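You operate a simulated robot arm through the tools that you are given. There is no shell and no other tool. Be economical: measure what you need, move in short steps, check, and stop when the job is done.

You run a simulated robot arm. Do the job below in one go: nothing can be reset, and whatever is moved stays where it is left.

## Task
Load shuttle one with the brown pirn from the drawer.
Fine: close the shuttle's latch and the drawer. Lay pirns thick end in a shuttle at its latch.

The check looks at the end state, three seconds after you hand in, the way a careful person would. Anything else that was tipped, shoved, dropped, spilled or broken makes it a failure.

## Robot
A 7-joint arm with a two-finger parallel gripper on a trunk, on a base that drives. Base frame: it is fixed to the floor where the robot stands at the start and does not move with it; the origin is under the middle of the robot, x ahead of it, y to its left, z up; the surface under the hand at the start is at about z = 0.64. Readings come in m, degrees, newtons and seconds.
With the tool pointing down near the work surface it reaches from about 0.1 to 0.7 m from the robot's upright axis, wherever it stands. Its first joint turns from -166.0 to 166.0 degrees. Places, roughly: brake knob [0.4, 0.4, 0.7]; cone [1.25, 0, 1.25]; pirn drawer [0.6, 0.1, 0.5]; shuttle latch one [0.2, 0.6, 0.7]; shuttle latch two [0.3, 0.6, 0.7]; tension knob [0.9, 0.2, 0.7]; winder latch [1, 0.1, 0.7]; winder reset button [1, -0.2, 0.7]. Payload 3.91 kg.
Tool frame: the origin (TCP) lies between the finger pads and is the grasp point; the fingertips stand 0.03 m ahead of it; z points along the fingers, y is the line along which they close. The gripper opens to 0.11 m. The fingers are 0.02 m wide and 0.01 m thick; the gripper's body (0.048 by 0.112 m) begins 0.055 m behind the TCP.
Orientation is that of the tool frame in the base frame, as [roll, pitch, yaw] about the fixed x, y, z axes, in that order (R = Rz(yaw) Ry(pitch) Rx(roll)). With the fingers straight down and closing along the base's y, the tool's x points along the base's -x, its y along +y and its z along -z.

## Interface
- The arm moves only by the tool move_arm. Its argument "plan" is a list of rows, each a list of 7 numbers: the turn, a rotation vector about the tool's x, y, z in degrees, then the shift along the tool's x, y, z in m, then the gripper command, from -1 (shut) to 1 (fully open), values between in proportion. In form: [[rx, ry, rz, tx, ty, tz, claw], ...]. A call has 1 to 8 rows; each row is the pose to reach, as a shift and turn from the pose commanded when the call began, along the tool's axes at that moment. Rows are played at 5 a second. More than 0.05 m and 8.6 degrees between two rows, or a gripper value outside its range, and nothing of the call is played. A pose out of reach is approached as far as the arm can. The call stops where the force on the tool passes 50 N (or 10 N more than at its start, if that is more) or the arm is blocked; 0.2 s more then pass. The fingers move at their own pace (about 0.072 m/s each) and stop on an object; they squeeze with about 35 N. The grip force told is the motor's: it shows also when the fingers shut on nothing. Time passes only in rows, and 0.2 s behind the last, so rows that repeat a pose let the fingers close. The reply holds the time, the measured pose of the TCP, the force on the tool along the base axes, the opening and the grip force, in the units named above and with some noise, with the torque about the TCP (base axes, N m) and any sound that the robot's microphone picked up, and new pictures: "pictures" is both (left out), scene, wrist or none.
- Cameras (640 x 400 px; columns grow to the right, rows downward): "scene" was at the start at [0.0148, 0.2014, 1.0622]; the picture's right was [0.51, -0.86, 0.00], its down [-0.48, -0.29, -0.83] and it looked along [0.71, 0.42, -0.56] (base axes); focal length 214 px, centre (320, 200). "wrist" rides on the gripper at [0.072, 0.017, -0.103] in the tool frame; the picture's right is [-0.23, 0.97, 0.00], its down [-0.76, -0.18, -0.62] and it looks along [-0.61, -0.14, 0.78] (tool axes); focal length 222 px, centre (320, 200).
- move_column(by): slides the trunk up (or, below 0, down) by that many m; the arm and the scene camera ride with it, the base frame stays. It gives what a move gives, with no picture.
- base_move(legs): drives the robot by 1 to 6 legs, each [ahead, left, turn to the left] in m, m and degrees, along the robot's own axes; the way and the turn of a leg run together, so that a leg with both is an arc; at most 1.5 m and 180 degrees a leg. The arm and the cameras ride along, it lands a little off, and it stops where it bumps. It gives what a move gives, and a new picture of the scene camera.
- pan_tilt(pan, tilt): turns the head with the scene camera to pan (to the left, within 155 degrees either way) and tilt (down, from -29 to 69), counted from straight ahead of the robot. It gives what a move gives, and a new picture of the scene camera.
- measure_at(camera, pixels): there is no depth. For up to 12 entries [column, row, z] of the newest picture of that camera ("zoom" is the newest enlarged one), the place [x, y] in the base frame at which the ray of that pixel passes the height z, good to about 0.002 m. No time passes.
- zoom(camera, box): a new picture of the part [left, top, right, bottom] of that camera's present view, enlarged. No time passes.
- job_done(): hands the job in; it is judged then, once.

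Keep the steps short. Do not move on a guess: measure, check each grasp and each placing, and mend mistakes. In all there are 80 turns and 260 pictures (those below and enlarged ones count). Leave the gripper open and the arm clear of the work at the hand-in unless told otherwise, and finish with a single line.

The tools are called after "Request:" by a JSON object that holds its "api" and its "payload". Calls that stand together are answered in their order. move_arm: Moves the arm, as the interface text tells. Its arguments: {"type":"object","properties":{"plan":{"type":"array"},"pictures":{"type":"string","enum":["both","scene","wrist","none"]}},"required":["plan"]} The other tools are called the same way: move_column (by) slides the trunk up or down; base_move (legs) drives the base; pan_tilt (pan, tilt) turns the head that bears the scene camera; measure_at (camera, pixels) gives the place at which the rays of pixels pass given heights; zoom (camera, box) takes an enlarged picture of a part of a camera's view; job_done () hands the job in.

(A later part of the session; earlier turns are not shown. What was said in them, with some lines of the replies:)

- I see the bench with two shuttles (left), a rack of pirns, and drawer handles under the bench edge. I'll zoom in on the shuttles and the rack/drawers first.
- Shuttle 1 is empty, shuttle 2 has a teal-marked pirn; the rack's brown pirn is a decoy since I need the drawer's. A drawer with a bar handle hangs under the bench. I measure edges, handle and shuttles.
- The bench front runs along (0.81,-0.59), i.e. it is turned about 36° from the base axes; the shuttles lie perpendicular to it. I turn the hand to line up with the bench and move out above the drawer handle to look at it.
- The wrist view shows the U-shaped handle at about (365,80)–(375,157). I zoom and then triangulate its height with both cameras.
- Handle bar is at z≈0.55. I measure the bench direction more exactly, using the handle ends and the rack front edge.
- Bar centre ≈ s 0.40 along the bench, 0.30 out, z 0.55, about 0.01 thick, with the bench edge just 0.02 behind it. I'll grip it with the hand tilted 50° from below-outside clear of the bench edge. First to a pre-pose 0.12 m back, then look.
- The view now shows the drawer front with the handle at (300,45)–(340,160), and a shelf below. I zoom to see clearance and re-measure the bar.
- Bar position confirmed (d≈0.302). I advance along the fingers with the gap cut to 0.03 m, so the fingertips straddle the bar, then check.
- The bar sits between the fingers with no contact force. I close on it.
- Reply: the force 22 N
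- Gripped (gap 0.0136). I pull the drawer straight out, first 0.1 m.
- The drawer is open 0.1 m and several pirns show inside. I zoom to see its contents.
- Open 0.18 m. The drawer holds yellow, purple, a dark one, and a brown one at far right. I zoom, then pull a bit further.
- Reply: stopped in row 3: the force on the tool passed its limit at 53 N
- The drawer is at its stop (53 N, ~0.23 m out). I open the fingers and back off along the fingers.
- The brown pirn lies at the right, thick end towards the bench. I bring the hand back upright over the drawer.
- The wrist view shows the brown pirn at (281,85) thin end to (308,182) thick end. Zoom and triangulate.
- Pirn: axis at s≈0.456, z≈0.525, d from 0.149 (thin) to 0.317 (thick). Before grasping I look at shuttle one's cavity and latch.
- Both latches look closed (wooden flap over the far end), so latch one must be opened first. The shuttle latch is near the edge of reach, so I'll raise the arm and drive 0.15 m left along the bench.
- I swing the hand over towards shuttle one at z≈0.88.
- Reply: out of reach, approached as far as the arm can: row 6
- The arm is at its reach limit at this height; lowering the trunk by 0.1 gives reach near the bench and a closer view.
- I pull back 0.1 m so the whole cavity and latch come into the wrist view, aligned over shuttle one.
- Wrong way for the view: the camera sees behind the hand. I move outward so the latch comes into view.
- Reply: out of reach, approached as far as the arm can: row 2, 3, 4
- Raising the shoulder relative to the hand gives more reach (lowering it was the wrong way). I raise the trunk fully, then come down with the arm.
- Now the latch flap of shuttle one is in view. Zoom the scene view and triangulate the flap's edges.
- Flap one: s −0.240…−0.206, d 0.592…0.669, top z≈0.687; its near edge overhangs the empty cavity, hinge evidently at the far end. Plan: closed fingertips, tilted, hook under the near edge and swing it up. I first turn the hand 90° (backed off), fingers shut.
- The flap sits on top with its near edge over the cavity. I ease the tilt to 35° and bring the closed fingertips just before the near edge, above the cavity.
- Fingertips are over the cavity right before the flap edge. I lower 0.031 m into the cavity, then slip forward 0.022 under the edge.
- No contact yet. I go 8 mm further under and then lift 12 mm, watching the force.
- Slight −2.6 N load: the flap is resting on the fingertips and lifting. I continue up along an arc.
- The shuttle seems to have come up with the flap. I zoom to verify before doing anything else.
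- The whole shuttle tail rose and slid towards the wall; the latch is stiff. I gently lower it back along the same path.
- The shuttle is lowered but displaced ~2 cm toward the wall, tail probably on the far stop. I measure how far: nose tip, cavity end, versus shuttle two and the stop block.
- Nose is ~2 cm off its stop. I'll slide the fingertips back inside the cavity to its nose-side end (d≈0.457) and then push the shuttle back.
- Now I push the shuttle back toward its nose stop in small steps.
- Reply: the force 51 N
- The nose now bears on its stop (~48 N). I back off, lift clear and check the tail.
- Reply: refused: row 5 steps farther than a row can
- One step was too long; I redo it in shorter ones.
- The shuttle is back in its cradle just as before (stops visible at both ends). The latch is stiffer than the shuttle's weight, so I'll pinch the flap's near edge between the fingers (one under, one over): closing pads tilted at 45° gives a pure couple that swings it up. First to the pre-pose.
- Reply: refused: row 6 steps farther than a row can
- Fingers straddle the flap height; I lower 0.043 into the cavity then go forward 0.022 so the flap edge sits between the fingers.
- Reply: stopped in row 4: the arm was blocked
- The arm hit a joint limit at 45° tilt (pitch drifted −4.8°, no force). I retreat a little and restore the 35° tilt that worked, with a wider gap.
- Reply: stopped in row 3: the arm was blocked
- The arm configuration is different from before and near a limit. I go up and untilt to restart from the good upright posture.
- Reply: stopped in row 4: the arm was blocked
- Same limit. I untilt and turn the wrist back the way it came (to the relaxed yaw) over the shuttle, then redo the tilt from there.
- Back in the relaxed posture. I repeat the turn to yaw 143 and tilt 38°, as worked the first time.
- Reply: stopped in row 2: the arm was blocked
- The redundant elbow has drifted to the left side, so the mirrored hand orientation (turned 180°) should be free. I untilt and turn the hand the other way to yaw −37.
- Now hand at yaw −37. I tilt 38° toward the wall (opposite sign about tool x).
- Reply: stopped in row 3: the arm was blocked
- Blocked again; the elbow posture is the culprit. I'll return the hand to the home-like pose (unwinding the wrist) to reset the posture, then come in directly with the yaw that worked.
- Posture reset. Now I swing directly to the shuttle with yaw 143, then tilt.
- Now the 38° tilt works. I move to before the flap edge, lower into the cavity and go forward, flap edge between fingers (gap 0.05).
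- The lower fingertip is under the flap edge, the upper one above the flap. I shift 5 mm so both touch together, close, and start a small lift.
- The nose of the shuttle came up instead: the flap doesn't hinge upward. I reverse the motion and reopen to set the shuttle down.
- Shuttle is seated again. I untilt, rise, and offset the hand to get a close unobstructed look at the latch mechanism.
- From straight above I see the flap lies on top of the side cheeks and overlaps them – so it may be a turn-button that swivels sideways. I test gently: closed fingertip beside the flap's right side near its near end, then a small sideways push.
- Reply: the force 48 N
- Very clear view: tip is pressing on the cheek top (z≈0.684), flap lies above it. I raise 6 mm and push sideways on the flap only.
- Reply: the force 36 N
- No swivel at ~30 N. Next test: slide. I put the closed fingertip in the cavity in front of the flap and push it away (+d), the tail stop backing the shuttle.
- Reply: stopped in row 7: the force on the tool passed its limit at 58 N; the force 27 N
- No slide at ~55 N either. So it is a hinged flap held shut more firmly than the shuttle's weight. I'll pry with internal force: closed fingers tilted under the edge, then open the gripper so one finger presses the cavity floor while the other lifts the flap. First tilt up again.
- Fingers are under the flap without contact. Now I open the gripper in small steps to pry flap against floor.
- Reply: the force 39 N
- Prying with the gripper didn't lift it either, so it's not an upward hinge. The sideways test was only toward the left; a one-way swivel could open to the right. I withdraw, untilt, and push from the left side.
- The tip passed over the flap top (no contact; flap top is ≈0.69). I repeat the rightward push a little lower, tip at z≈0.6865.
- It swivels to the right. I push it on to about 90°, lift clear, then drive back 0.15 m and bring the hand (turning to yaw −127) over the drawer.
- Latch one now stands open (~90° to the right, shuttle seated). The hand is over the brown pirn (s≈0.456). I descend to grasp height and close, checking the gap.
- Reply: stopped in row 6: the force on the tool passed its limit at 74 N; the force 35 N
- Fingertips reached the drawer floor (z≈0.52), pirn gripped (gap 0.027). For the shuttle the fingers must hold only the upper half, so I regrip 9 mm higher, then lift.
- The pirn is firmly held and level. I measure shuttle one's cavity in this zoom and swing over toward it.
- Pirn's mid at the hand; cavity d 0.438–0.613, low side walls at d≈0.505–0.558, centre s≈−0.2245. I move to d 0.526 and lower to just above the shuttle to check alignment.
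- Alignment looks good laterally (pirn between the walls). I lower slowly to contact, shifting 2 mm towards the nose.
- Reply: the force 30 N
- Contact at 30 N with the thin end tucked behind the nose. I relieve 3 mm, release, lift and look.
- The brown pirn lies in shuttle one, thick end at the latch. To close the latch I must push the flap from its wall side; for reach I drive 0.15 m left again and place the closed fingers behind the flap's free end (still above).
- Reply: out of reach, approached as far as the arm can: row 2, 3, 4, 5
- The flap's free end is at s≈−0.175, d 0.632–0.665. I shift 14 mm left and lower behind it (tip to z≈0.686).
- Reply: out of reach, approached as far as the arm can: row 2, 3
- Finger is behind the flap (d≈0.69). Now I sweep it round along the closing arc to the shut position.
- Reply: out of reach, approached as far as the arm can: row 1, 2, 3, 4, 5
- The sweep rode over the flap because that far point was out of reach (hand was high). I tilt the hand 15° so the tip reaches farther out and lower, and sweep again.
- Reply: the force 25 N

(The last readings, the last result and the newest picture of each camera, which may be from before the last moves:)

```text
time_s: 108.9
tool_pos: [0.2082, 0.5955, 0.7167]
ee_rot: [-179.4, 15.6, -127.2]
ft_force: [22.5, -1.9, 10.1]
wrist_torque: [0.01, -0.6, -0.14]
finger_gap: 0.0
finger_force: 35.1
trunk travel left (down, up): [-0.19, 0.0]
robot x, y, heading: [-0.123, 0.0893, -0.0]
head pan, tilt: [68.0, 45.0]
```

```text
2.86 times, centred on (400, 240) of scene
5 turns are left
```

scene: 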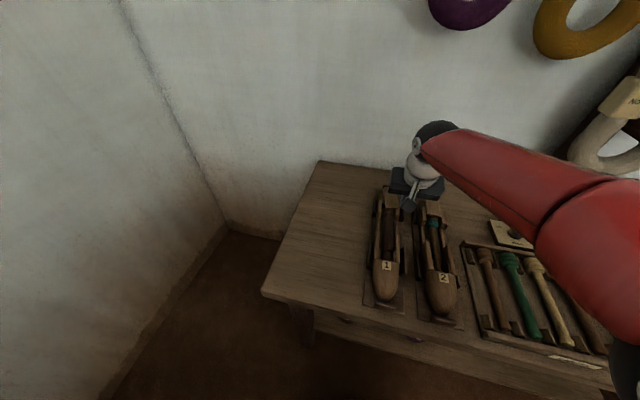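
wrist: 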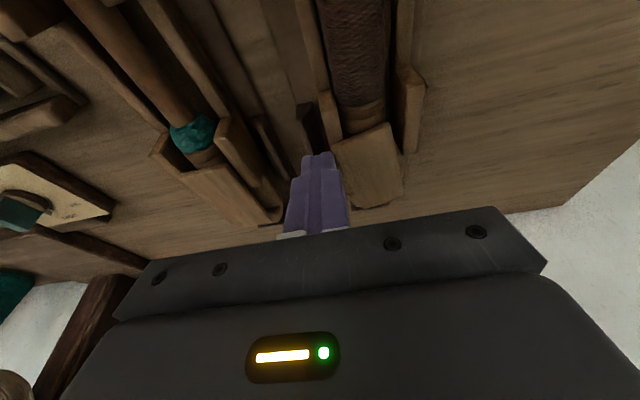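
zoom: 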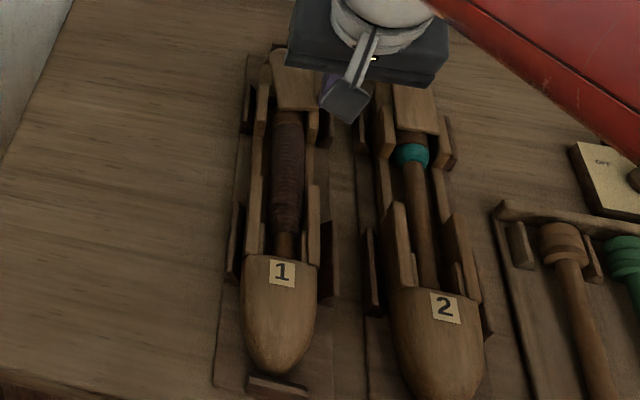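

Nearly closed; the finger is held up by the cheek edge. I raise 2 mm, push the flap the rest of the way to its stop, then lift clear and check.

Request:
{"api": "move_arm", "payload": {"plan": [[0, 0, 0, 0, -0.008, -0.002, -1], [0, 0, 0, -0.0005, -0.004, -0.003, -1], [0, 0, 0, -0.0005, 0.004, -0.003, -1], [0, 0, 0, -0.0005, 0.009, -0.003, -1], [0, 0, 0, -0.0005, 0.012, -0.003, -1], [0, 0, 0, -0.0005, 0.012, -0.003, -1]], "pictures": "wrist"}}

Request:
{"api": "zoom", "payload": {"camera": "wrist", "box": [230, 0, 450, 200]}}

Request:
{"api": "move_arm", "payload": {"plan": [[0, 0, 0, 0, -0.012, 0, -1], [0, 0, 0, -0.005, -0.015, -0.03, -1], [0, 0, 0, 0.02, -0.04, -0.06, -1], [0, 0, 0, 0.05, -0.065, -0.09, -1], [0, 0, 0, 0.08, -0.09, -0.11, -1], [0, 0, 0, 0.115, -0.115, -0.12, -1], [0, 0, 0, 0.15, -0.14, -0.13, -1]], "pictures": "scene"}}

Request:
{"api": "zoom", "payload": {"camera": "scene", "box": [360, 175, 440, 235]}}

Request:
{"api": "zoom", "payload": {"camera": "scene", "box": [350, 170, 450, 310]}}

```text
time_s: 109.9
tool_pos: [0.2054, 0.596, 0.7208]
ee_rot: [-179.0, 15.4, -127.3]
ft_force: [5.6, -10.1, 5.7]
wrist_torque: [-0.27, -0.15, 0.04]
finger_gap: 0.0
finger_force: 34.9
trunk travel left (down, up): [-0.19, 0.0]
robot x, y, heading: [-0.1204, 0.0855, -0.4]
head pan, tilt: [68.0, 45.0]
stopped in row 4: the force on the tool passed its limit at 53 N (the readings are from after the stop); the commanded pose is now the measured one
```

wrist: 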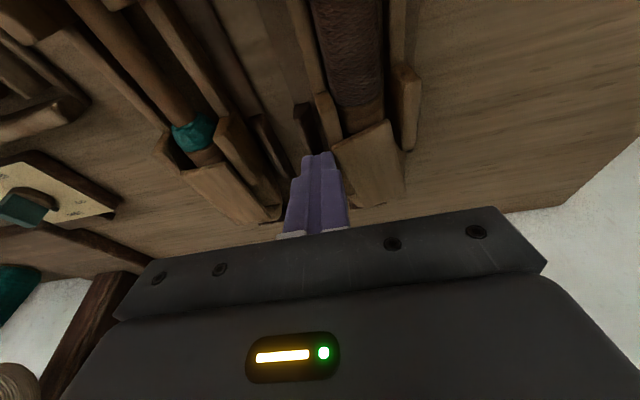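

```text
2.00 times, centred on (340, 100) of wrist
```

zoom: 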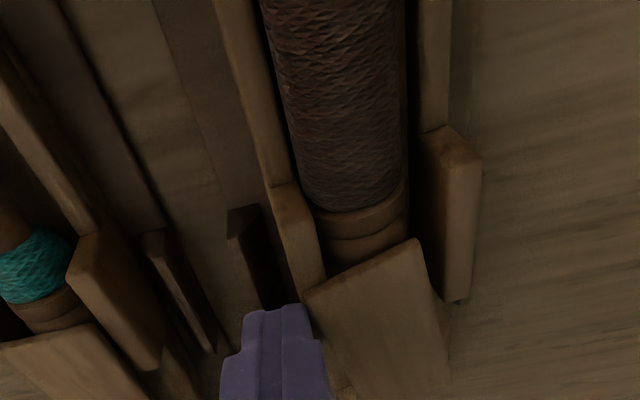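

```text
time_s: 111.5
tool_pos: [0.2041, 0.3718, 0.8068]
ee_rot: [-179.1, 15.5, -127.2]
ft_force: [-0.7, -0.5, -0.9]
wrist_torque: [0.0, -0.02, 0.02]
finger_gap: 0.0001
finger_force: 35.3
trunk travel left (down, up): [-0.19, 0.0]
robot x, y, heading: [-0.1172, 0.0883, -0.1]
head pan, tilt: [68.0, 45.0]
```

scene: 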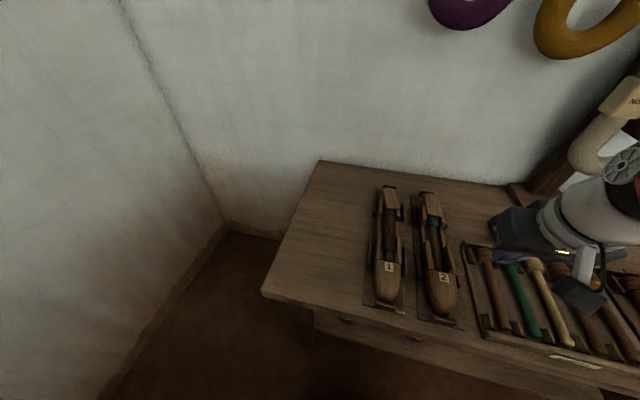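

```text
6.67 times, centred on (400, 205) of scene
```

zoom: 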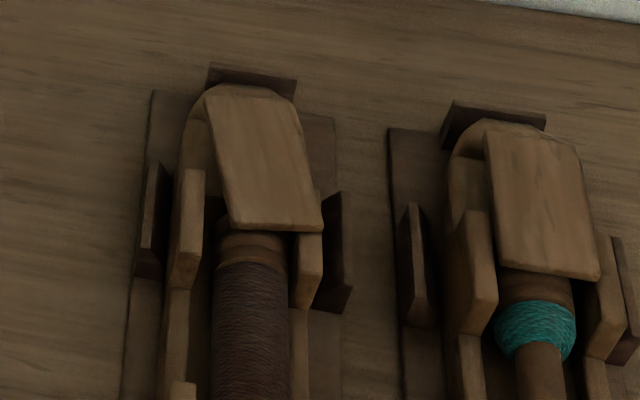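

```text
2.86 times, centred on (400, 240) of scene
4 turns are left
```

zoom: 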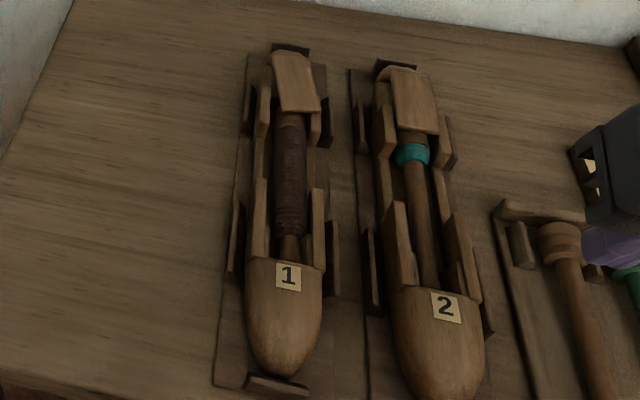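

The latch is still ~8 mm short (≈12°). I go back with the hand upright, push leftward on the flap's side at three slightly different heights, then lift and check.

Request:
{"api": "move_arm", "payload": {"plan": [[0, 2.6, 0, -0.0275, 0.0202, 0.0175, -1], [0, 5.2, 0, -0.055, 0.0403, 0.035, -1], [0, 7.8, 0, -0.0825, 0.0605, 0.0523, -1], [0, 10.4, 0, -0.11, 0.0807, 0.0698, -1], [0, 13, 0, -0.1375, 0.1008, 0.0873, -1], [0, 15.5, 0, -0.165, 0.121, 0.1047, -1]], "pictures": "none"}}

Request:
{"api": "move_arm", "payload": {"plan": [[0, 0, 0, 0, 0, 0.015, -1], [0, 0, 0, 0, 0, 0.0295, -1], [0, 0, 0, 0, 0.008, 0.0295, -1], [0, 0, 0, 0, 0.016, 0.0295, -1], [0, 0, 0, 0, 0.021, 0.0295, -1], [0, 0, 0, 0, 0.025, 0.0295, -1], [0, 0, 0, 0, 0.025, 0.0295, -1]], "pictures": "wrist"}}

Request:
{"api": "move_arm", "payload": {"plan": [[0, 0, 0, 0, -0.023, 0, -1], [0, 0, 0, 0, -0.023, 0.002, -1], [0, 0, 0, 0, -0.012, 0.002, -1], [0, 0, 0, 0, -0.004, 0.002, -1], [0, 0, 0, 0, 0.001, 0.002, -1], [0, 0, 0, 0, 0.001, 0.002, -1]], "pictures": "none"}}

Request:
{"api": "move_arm", "payload": {"plan": [[0, 0, 0, 0, -0.023, 0, -1], [0, 0, 0, 0, -0.023, 0.002, -1], [0, 0, 0, 0, -0.012, 0.002, -1], [0, 0, 0, 0, -0.004, 0.002, -1], [0, 0, 0, 0, 0.001, 0.002, -1], [0, 0, 0, 0, 0.001, 0.002, -1]], "pictures": "wrist"}}

Request:
{"api": "zoom", "payload": {"camera": "wrist", "box": [230, 0, 450, 200]}}

Request:
{"api": "move_arm", "payload": {"plan": [[0, 0, 0, 0, -0.012, 0, -1], [0, 0, 0, 0.0, -0.015, -0.03, -1], [0, 0, 0, 0.03, -0.04, -0.055, -1], [0, 0, 0, 0.06, -0.065, -0.08, -1], [0, 0, 0, 0.09, -0.09, -0.1, -1], [0, 0, 0, 0.12, -0.12, -0.11, -1], [0, 0, 0, 0.15, -0.15, -0.12, -1]], "pictures": "scene"}}

Request:
{"api": "zoom", "payload": {"camera": "scene", "box": [360, 175, 440, 235]}}

```text
time_s: 112.9
tool_pos: [0.2222, 0.5915, 0.7491]
ee_rot: [-179.0, 0.0, -127.6]
ft_force: [0.4, -1.1, 0.8]
wrist_torque: [0.01, 0.01, 0.01]
finger_gap: 0.0
finger_force: 34.8
trunk travel left (down, up): [-0.19, 0.0]
robot x, y, heading: [-0.1214, 0.0893, -0.4]
head pan, tilt: [68.0, 45.0]
```

```text
time_s: 114.5
tool_pos: [0.2031, 0.6075, 0.7198]
ee_rot: [-179.0, 0.1, -127.6]
ft_force: [7.7, -6.3, 6.9]
wrist_torque: [-0.2, -0.17, 0.08]
finger_gap: 0.0001
finger_force: 34.8
trunk travel left (down, up): [-0.19, 0.0]
robot x, y, heading: [-0.1201, 0.087, -0.2]
head pan, tilt: [68.0, 45.0]
```

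wrist: 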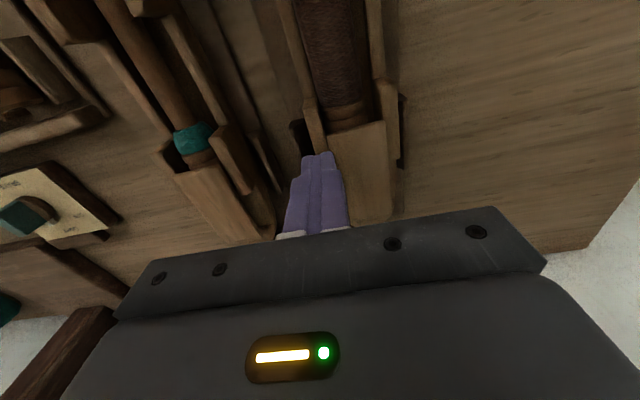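

```text
time_s: 115.9
tool_pos: [0.2035, 0.6073, 0.7194]
ee_rot: [-179.0, 0.1, -127.8]
ft_force: [9.7, -10.5, 8.9]
wrist_torque: [-0.27, -0.18, 0.12]
finger_gap: 0.0
finger_force: 34.9
trunk travel left (down, up): [-0.19, 0.0]
robot x, y, heading: [-0.1221, 0.0832, -0.3]
head pan, tilt: [68.0, 45.0]
```

```text
time_s: 117.3
tool_pos: [0.2022, 0.6061, 0.7162]
ee_rot: [-179.0, 0.1, -127.7]
ft_force: [15.5, -11.0, 11.0]
wrist_torque: [-0.37, -0.49, 0.07]
finger_gap: 0.0002
finger_force: 35.3
trunk travel left (down, up): [-0.19, 0.0]
robot x, y, heading: [-0.1206, 0.0889, -0.1]
head pan, tilt: [68.0, 45.0]
```

wrist: 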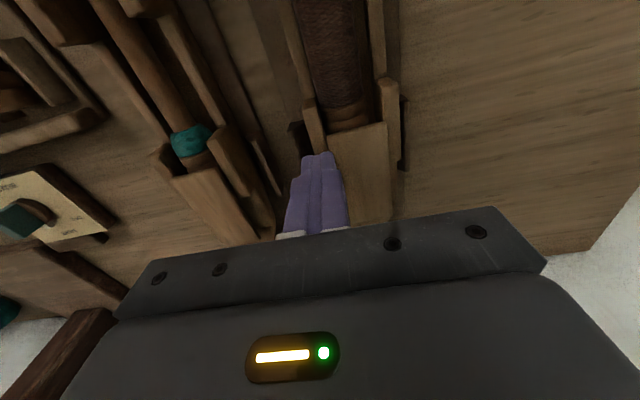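

```text
2.00 times, centred on (340, 100) of wrist
```

zoom: 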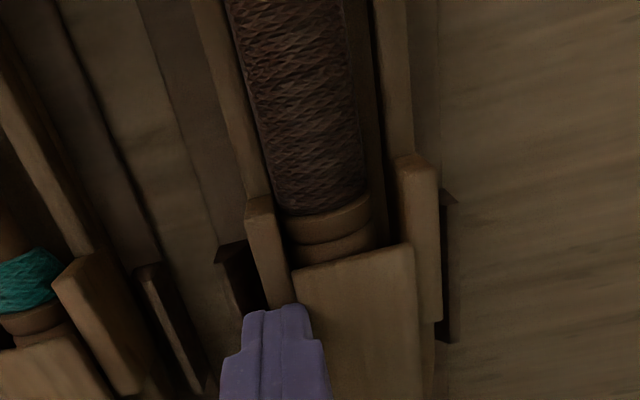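

```text
time_s: 118.9
tool_pos: [0.2281, 0.3999, 0.837]
ee_rot: [-179.1, -0.1, -127.5]
ft_force: [1.4, 1.3, -0.9]
wrist_torque: [-0.02, 0.0, 0.03]
finger_gap: 0.0001
finger_force: 34.7
trunk travel left (down, up): [-0.19, 0.0]
robot x, y, heading: [-0.1208, 0.0839, 0.1]
head pan, tilt: [68.0, 45.0]
```

scene: 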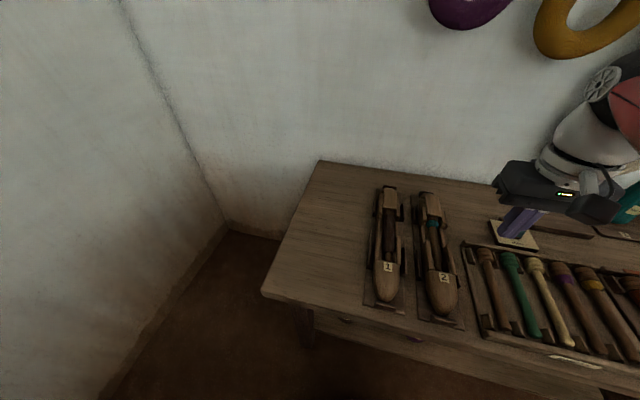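

```text
6.67 times, centred on (400, 205) of scene
3 turns are left
```

zoom: 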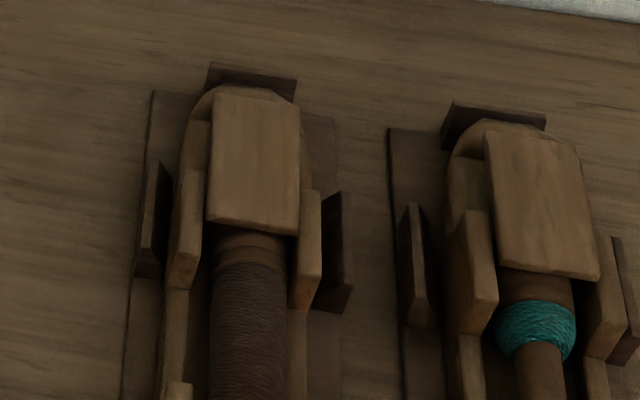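

Latch one is closed squarely again, pirn underneath it. Now I drive back, go round outside the drawer, and push it shut with the closed fingers (tilted 20°) on the handle bar, then retreat, open the gripper and look.

Request:
{"api": "base_move", "payload": {"legs": [[0.12, -0.09, 0]]}}

Request:
{"api": "move_arm", "payload": {"plan": [[0, 0, 0, 0.0333, -0.022, 0, -1], [0, 0, 0, 0.0667, -0.044, 0, -1], [0, 0, 0, 0.1, -0.066, 0, -1], [0, 0, 0, 0.1333, -0.088, 0, -1], [0, 0, 0, 0.1667, -0.11, 0, -1], [0, 0, 0, 0.2, -0.132, 0, -1], [0, 0, 0, 0.2335, -0.154, 0, -1]], "pictures": "none"}}

Request:
{"api": "move_arm", "payload": {"plan": [[0, 0, 0, 0.0333, -0.022, 0, -1], [0, 0, 0, 0.0667, -0.044, 0, -1], [0, 0, 0, 0.1, -0.066, 0.005, -1], [0, 0, 0, 0.1333, -0.088, 0.01, -1], [0, 0, 0, 0.1667, -0.11, 0.02, -1], [0, 0, 0, 0.2, -0.132, 0.03, -1], [0, 0, 0, 0.2335, -0.154, 0.04, -1]], "pictures": "none"}}

Request:
{"api": "move_arm", "payload": {"plan": [[0, -7, 0, 0, 0, 0.039, -1], [0, -14, 0, 0, 0, 0.078, -1], [0, -20, 0, 0, 0, 0.117, -1], [0, -20, 0, 0, 0, 0.156, -1], [0, -20, 0, 0, 0, 0.195, -1], [0, -20, 0, 0, 0, 0.234, -1]], "pictures": "wrist"}}

Request:
{"api": "move_arm", "payload": {"plan": [[0, 0, 0, -0.0376, 0, 0.0137, -1], [0, 0, 0, -0.0752, 0, 0.0274, -1], [0, 0, 0, -0.1128, 0, 0.041, -1], [0, 0, 0, -0.1504, 0, 0.0547, -1], [0, 0, 0, -0.188, 0, 0.0684, -1], [0, 0, 0, -0.2256, 0, 0.0821, -1], [0, 0, 0, -0.2538, 0, 0.0923, -1], [0, 0, 0, -0.2707, 0, 0.0985, -1]], "pictures": "wrist"}}

Request:
{"api": "pan_tilt", "payload": {"pan": 5, "tilt": 50}}

Request:
{"api": "zoom", "payload": {"camera": "scene", "box": [270, 130, 450, 250]}}

```text
time_s: 120.2
tool_pos: [0.347, 0.3087, 0.8371]
ee_rot: [-179.1, 0.0, -127.5]
ft_force: [-0.2, -0.1, -0.1]
wrist_torque: [0.0, 0.02, -0.01]
finger_gap: 0.0
finger_force: 34.9
trunk travel left (down, up): [-0.19, 0.0]
robot x, y, heading: [-0.0021, -0.0051, -0.2]
head pan, tilt: [68.0, 45.0]
```

scene: 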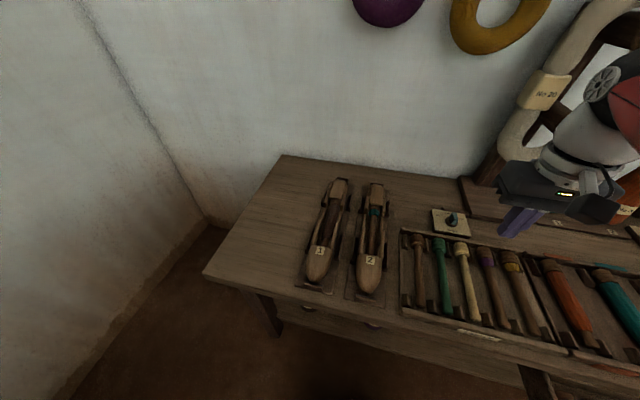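

```text
time_s: 121.8
tool_pos: [0.3239, 0.0287, 0.839]
ee_rot: [-179.0, -0.1, -127.5]
ft_force: [-0.6, 0.5, -0.9]
wrist_torque: [0.0, 0.04, 0.01]
finger_gap: 0.0
finger_force: 34.7
trunk travel left (down, up): [-0.19, 0.0]
robot x, y, heading: [0.0017, -0.0045, -0.4]
head pan, tilt: [68.0, 45.0]
```

```text
time_s: 123.4
tool_pos: [0.3083, -0.2497, 0.8009]
ee_rot: [-179.0, 0.0, -127.5]
ft_force: [0.9, 0.1, -0.7]
wrist_torque: [-0.04, -0.01, -0.06]
finger_gap: 0.0
finger_force: 35.4
trunk travel left (down, up): [-0.19, 0.0]
robot x, y, heading: [0.0013, -0.0066, -0.2]
head pan, tilt: [68.0, 45.0]
```

```text
time_s: 124.8
tool_pos: [0.3095, -0.2528, 0.5684]
ee_rot: [-179.0, 20.1, -127.2]
ft_force: [-1.2, -0.3, 0.0]
wrist_torque: [0.02, 0.0, 0.03]
finger_gap: 0.0002
finger_force: 35.3
trunk travel left (down, up): [-0.19, 0.0]
robot x, y, heading: [-0.0009, -0.0032, -0.2]
head pan, tilt: [68.0, 45.0]
```

wrist: 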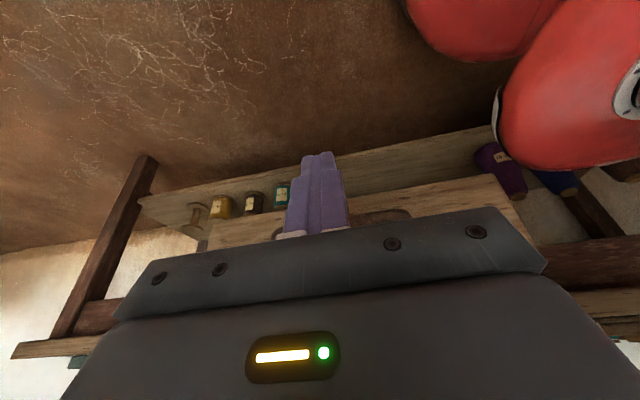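

```text
time_s: 126.6
tool_pos: [0.4851, -0.0244, 0.5681]
ee_rot: [-178.9, 20.0, -127.2]
ft_force: [0.8, 0.5, 0.2]
wrist_torque: [0.04, 0.0, 0.03]
finger_gap: 0.0
finger_force: 35.7
trunk travel left (down, up): [-0.19, 0.0]
robot x, y, heading: [-0.0019, -0.0047, -0.2]
head pan, tilt: [68.0, 45.0]
```

wrist: 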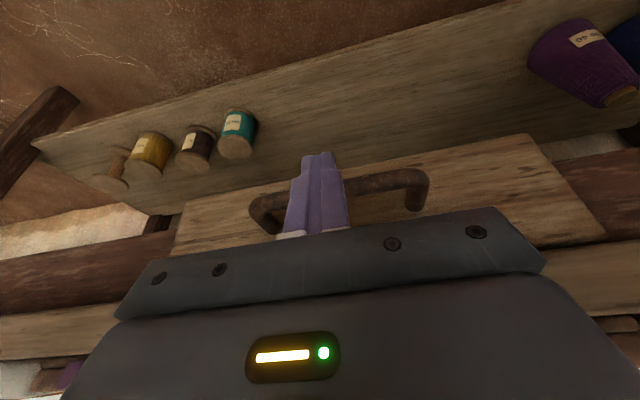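

```text
time_s: 128.0
tool_pos: [0.4848, -0.0251, 0.5687]
ee_rot: [-179.0, 20.0, -127.2]
ft_force: [-0.6, 0.4, -0.6]
wrist_torque: [-0.01, 0.01, -0.01]
finger_gap: 0.0002
finger_force: 35.0
trunk travel left (down, up): [-0.19, 0.0]
robot x, y, heading: [0.0014, -0.0039, -0.4]
head pan, tilt: [5.0, 50.0]
```

scene: 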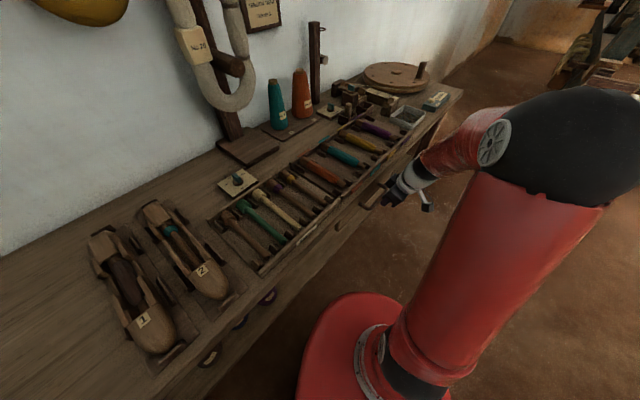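

```text
3.33 times, centred on (360, 190) of scene
2 turns are left
```

zoom: 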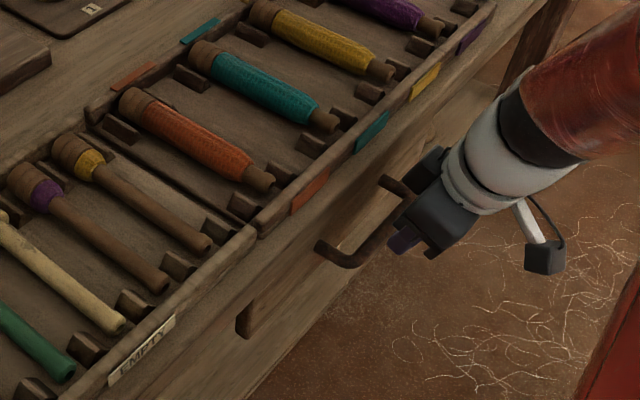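

The bar is ~10 mm from its closed position with no load yet. I push on gently until the drawer stops (force limit guards), then back off, open the gripper and check.

Request:
{"api": "move_arm", "payload": {"plan": [[0, 0, 0, -0.0047, 0, 0.0017, -1], [0, 0, 0, -0.0094, 0, 0.0034, -1], [0, 0, 0, -0.0122, 0, 0.0044, -1], [0, 0, 0, -0.015, 0, 0.0055, -1], [0, 0, 0, -0.0179, 0, 0.0065, -1], [0, 0, 0, -0.0207, 0, 0.0075, -1], [0, 0, 0, -0.0207, 0, 0.0075, -1]], "pictures": "wrist"}}

Request:
{"api": "move_arm", "payload": {"plan": [[0, 0, 0, 0.0376, 0, -0.0137, -1], [0, 0, 0, 0.0752, 0, -0.0274, -1], [0, 0, 0, 0.1128, 0, -0.041, -1], [0, 0, 0, 0.0991, 0, -0.0786, 0], [0, 0, 0, 0.0854, 0, -0.1162, 1], [0, 0, 0, 0.0718, 0, -0.1538, 1], [0, 0, 0, 0.058, 0, -0.1914, 1], [0, 0, 0, 0.058, 0, -0.1914, 1]], "pictures": "scene"}}

Request:
{"api": "zoom", "payload": {"camera": "scene", "box": [270, 130, 450, 250]}}

Request:
{"api": "zoom", "payload": {"camera": "scene", "box": [70, 190, 240, 370]}}

```text
time_s: 128.7
tool_pos: [0.4881, -0.0222, 0.5657]
ee_rot: [-179.2, 19.5, -127.8]
ft_force: [-1.4, -3.9, -0.1]
wrist_torque: [-0.06, 0.04, 0.0]
finger_gap: 0.0
finger_force: 34.9
trunk travel left (down, up): [-0.19, 0.0]
robot x, y, heading: [-0.0015, -0.0039, -0.3]
head pan, tilt: [5.0, 50.0]
stopped in row 3: the force on the tool passed its limit at 54 N (the readings are from after the stop); the commanded pose is now the measured one
```

wrist: 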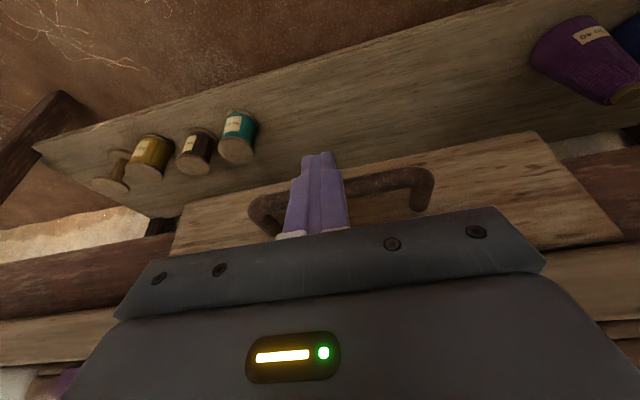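

```text
time_s: 130.5
tool_pos: [0.4157, -0.1156, 0.7275]
ee_rot: [-179.3, 19.6, -127.8]
ft_force: [0.3, 1.2, 0.2]
wrist_torque: [0.05, 0.03, 0.0]
finger_gap: 0.1097
finger_force: 0.0
trunk travel left (down, up): [-0.19, 0.0]
robot x, y, heading: [-0.0013, -0.004, -0.5]
head pan, tilt: [5.0, 50.0]
```

scene: 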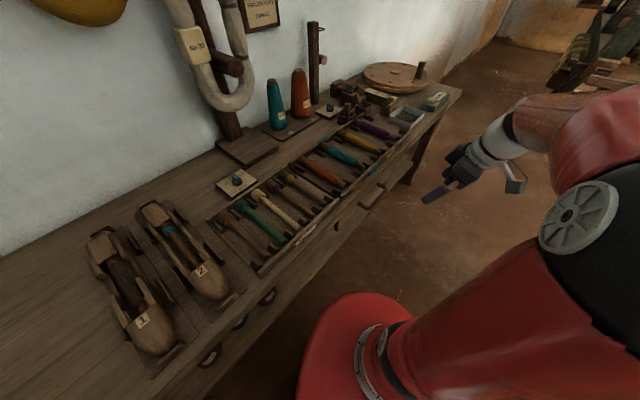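

```text
3.33 times, centred on (360, 190) of scene
```

zoom: 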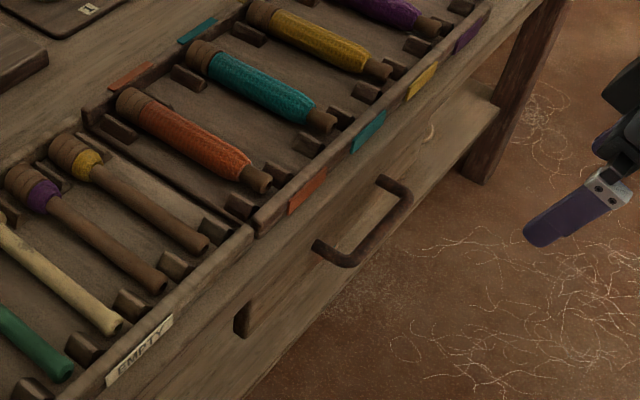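

```text
2.22 times, centred on (155, 280) of scene
1 turns are left
```

zoom: 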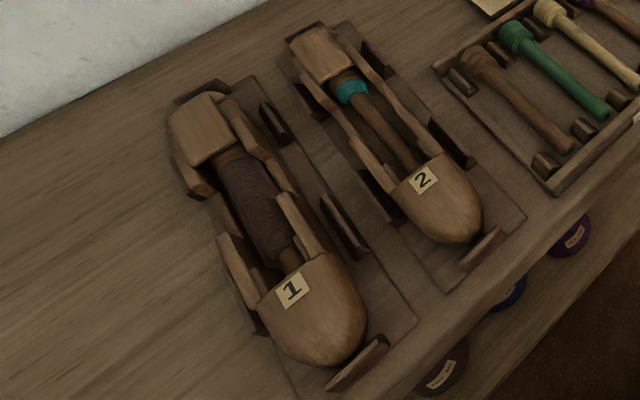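

The drawer is pushed home against its stop. Shuttle one holds the brown pirn, thick end under the closed latch, and the hand is open and clear, so I hand in.

Request:
{"api": "job_done", "payload": {}}

```text
The job is handed in.
```

Shuttle one is loaded with the brown pirn from the drawer, thick end at its closed latch, and the drawer is shut; opening the latch took several tries that lifted and shifted shuttle one, but it is back in its cradle.
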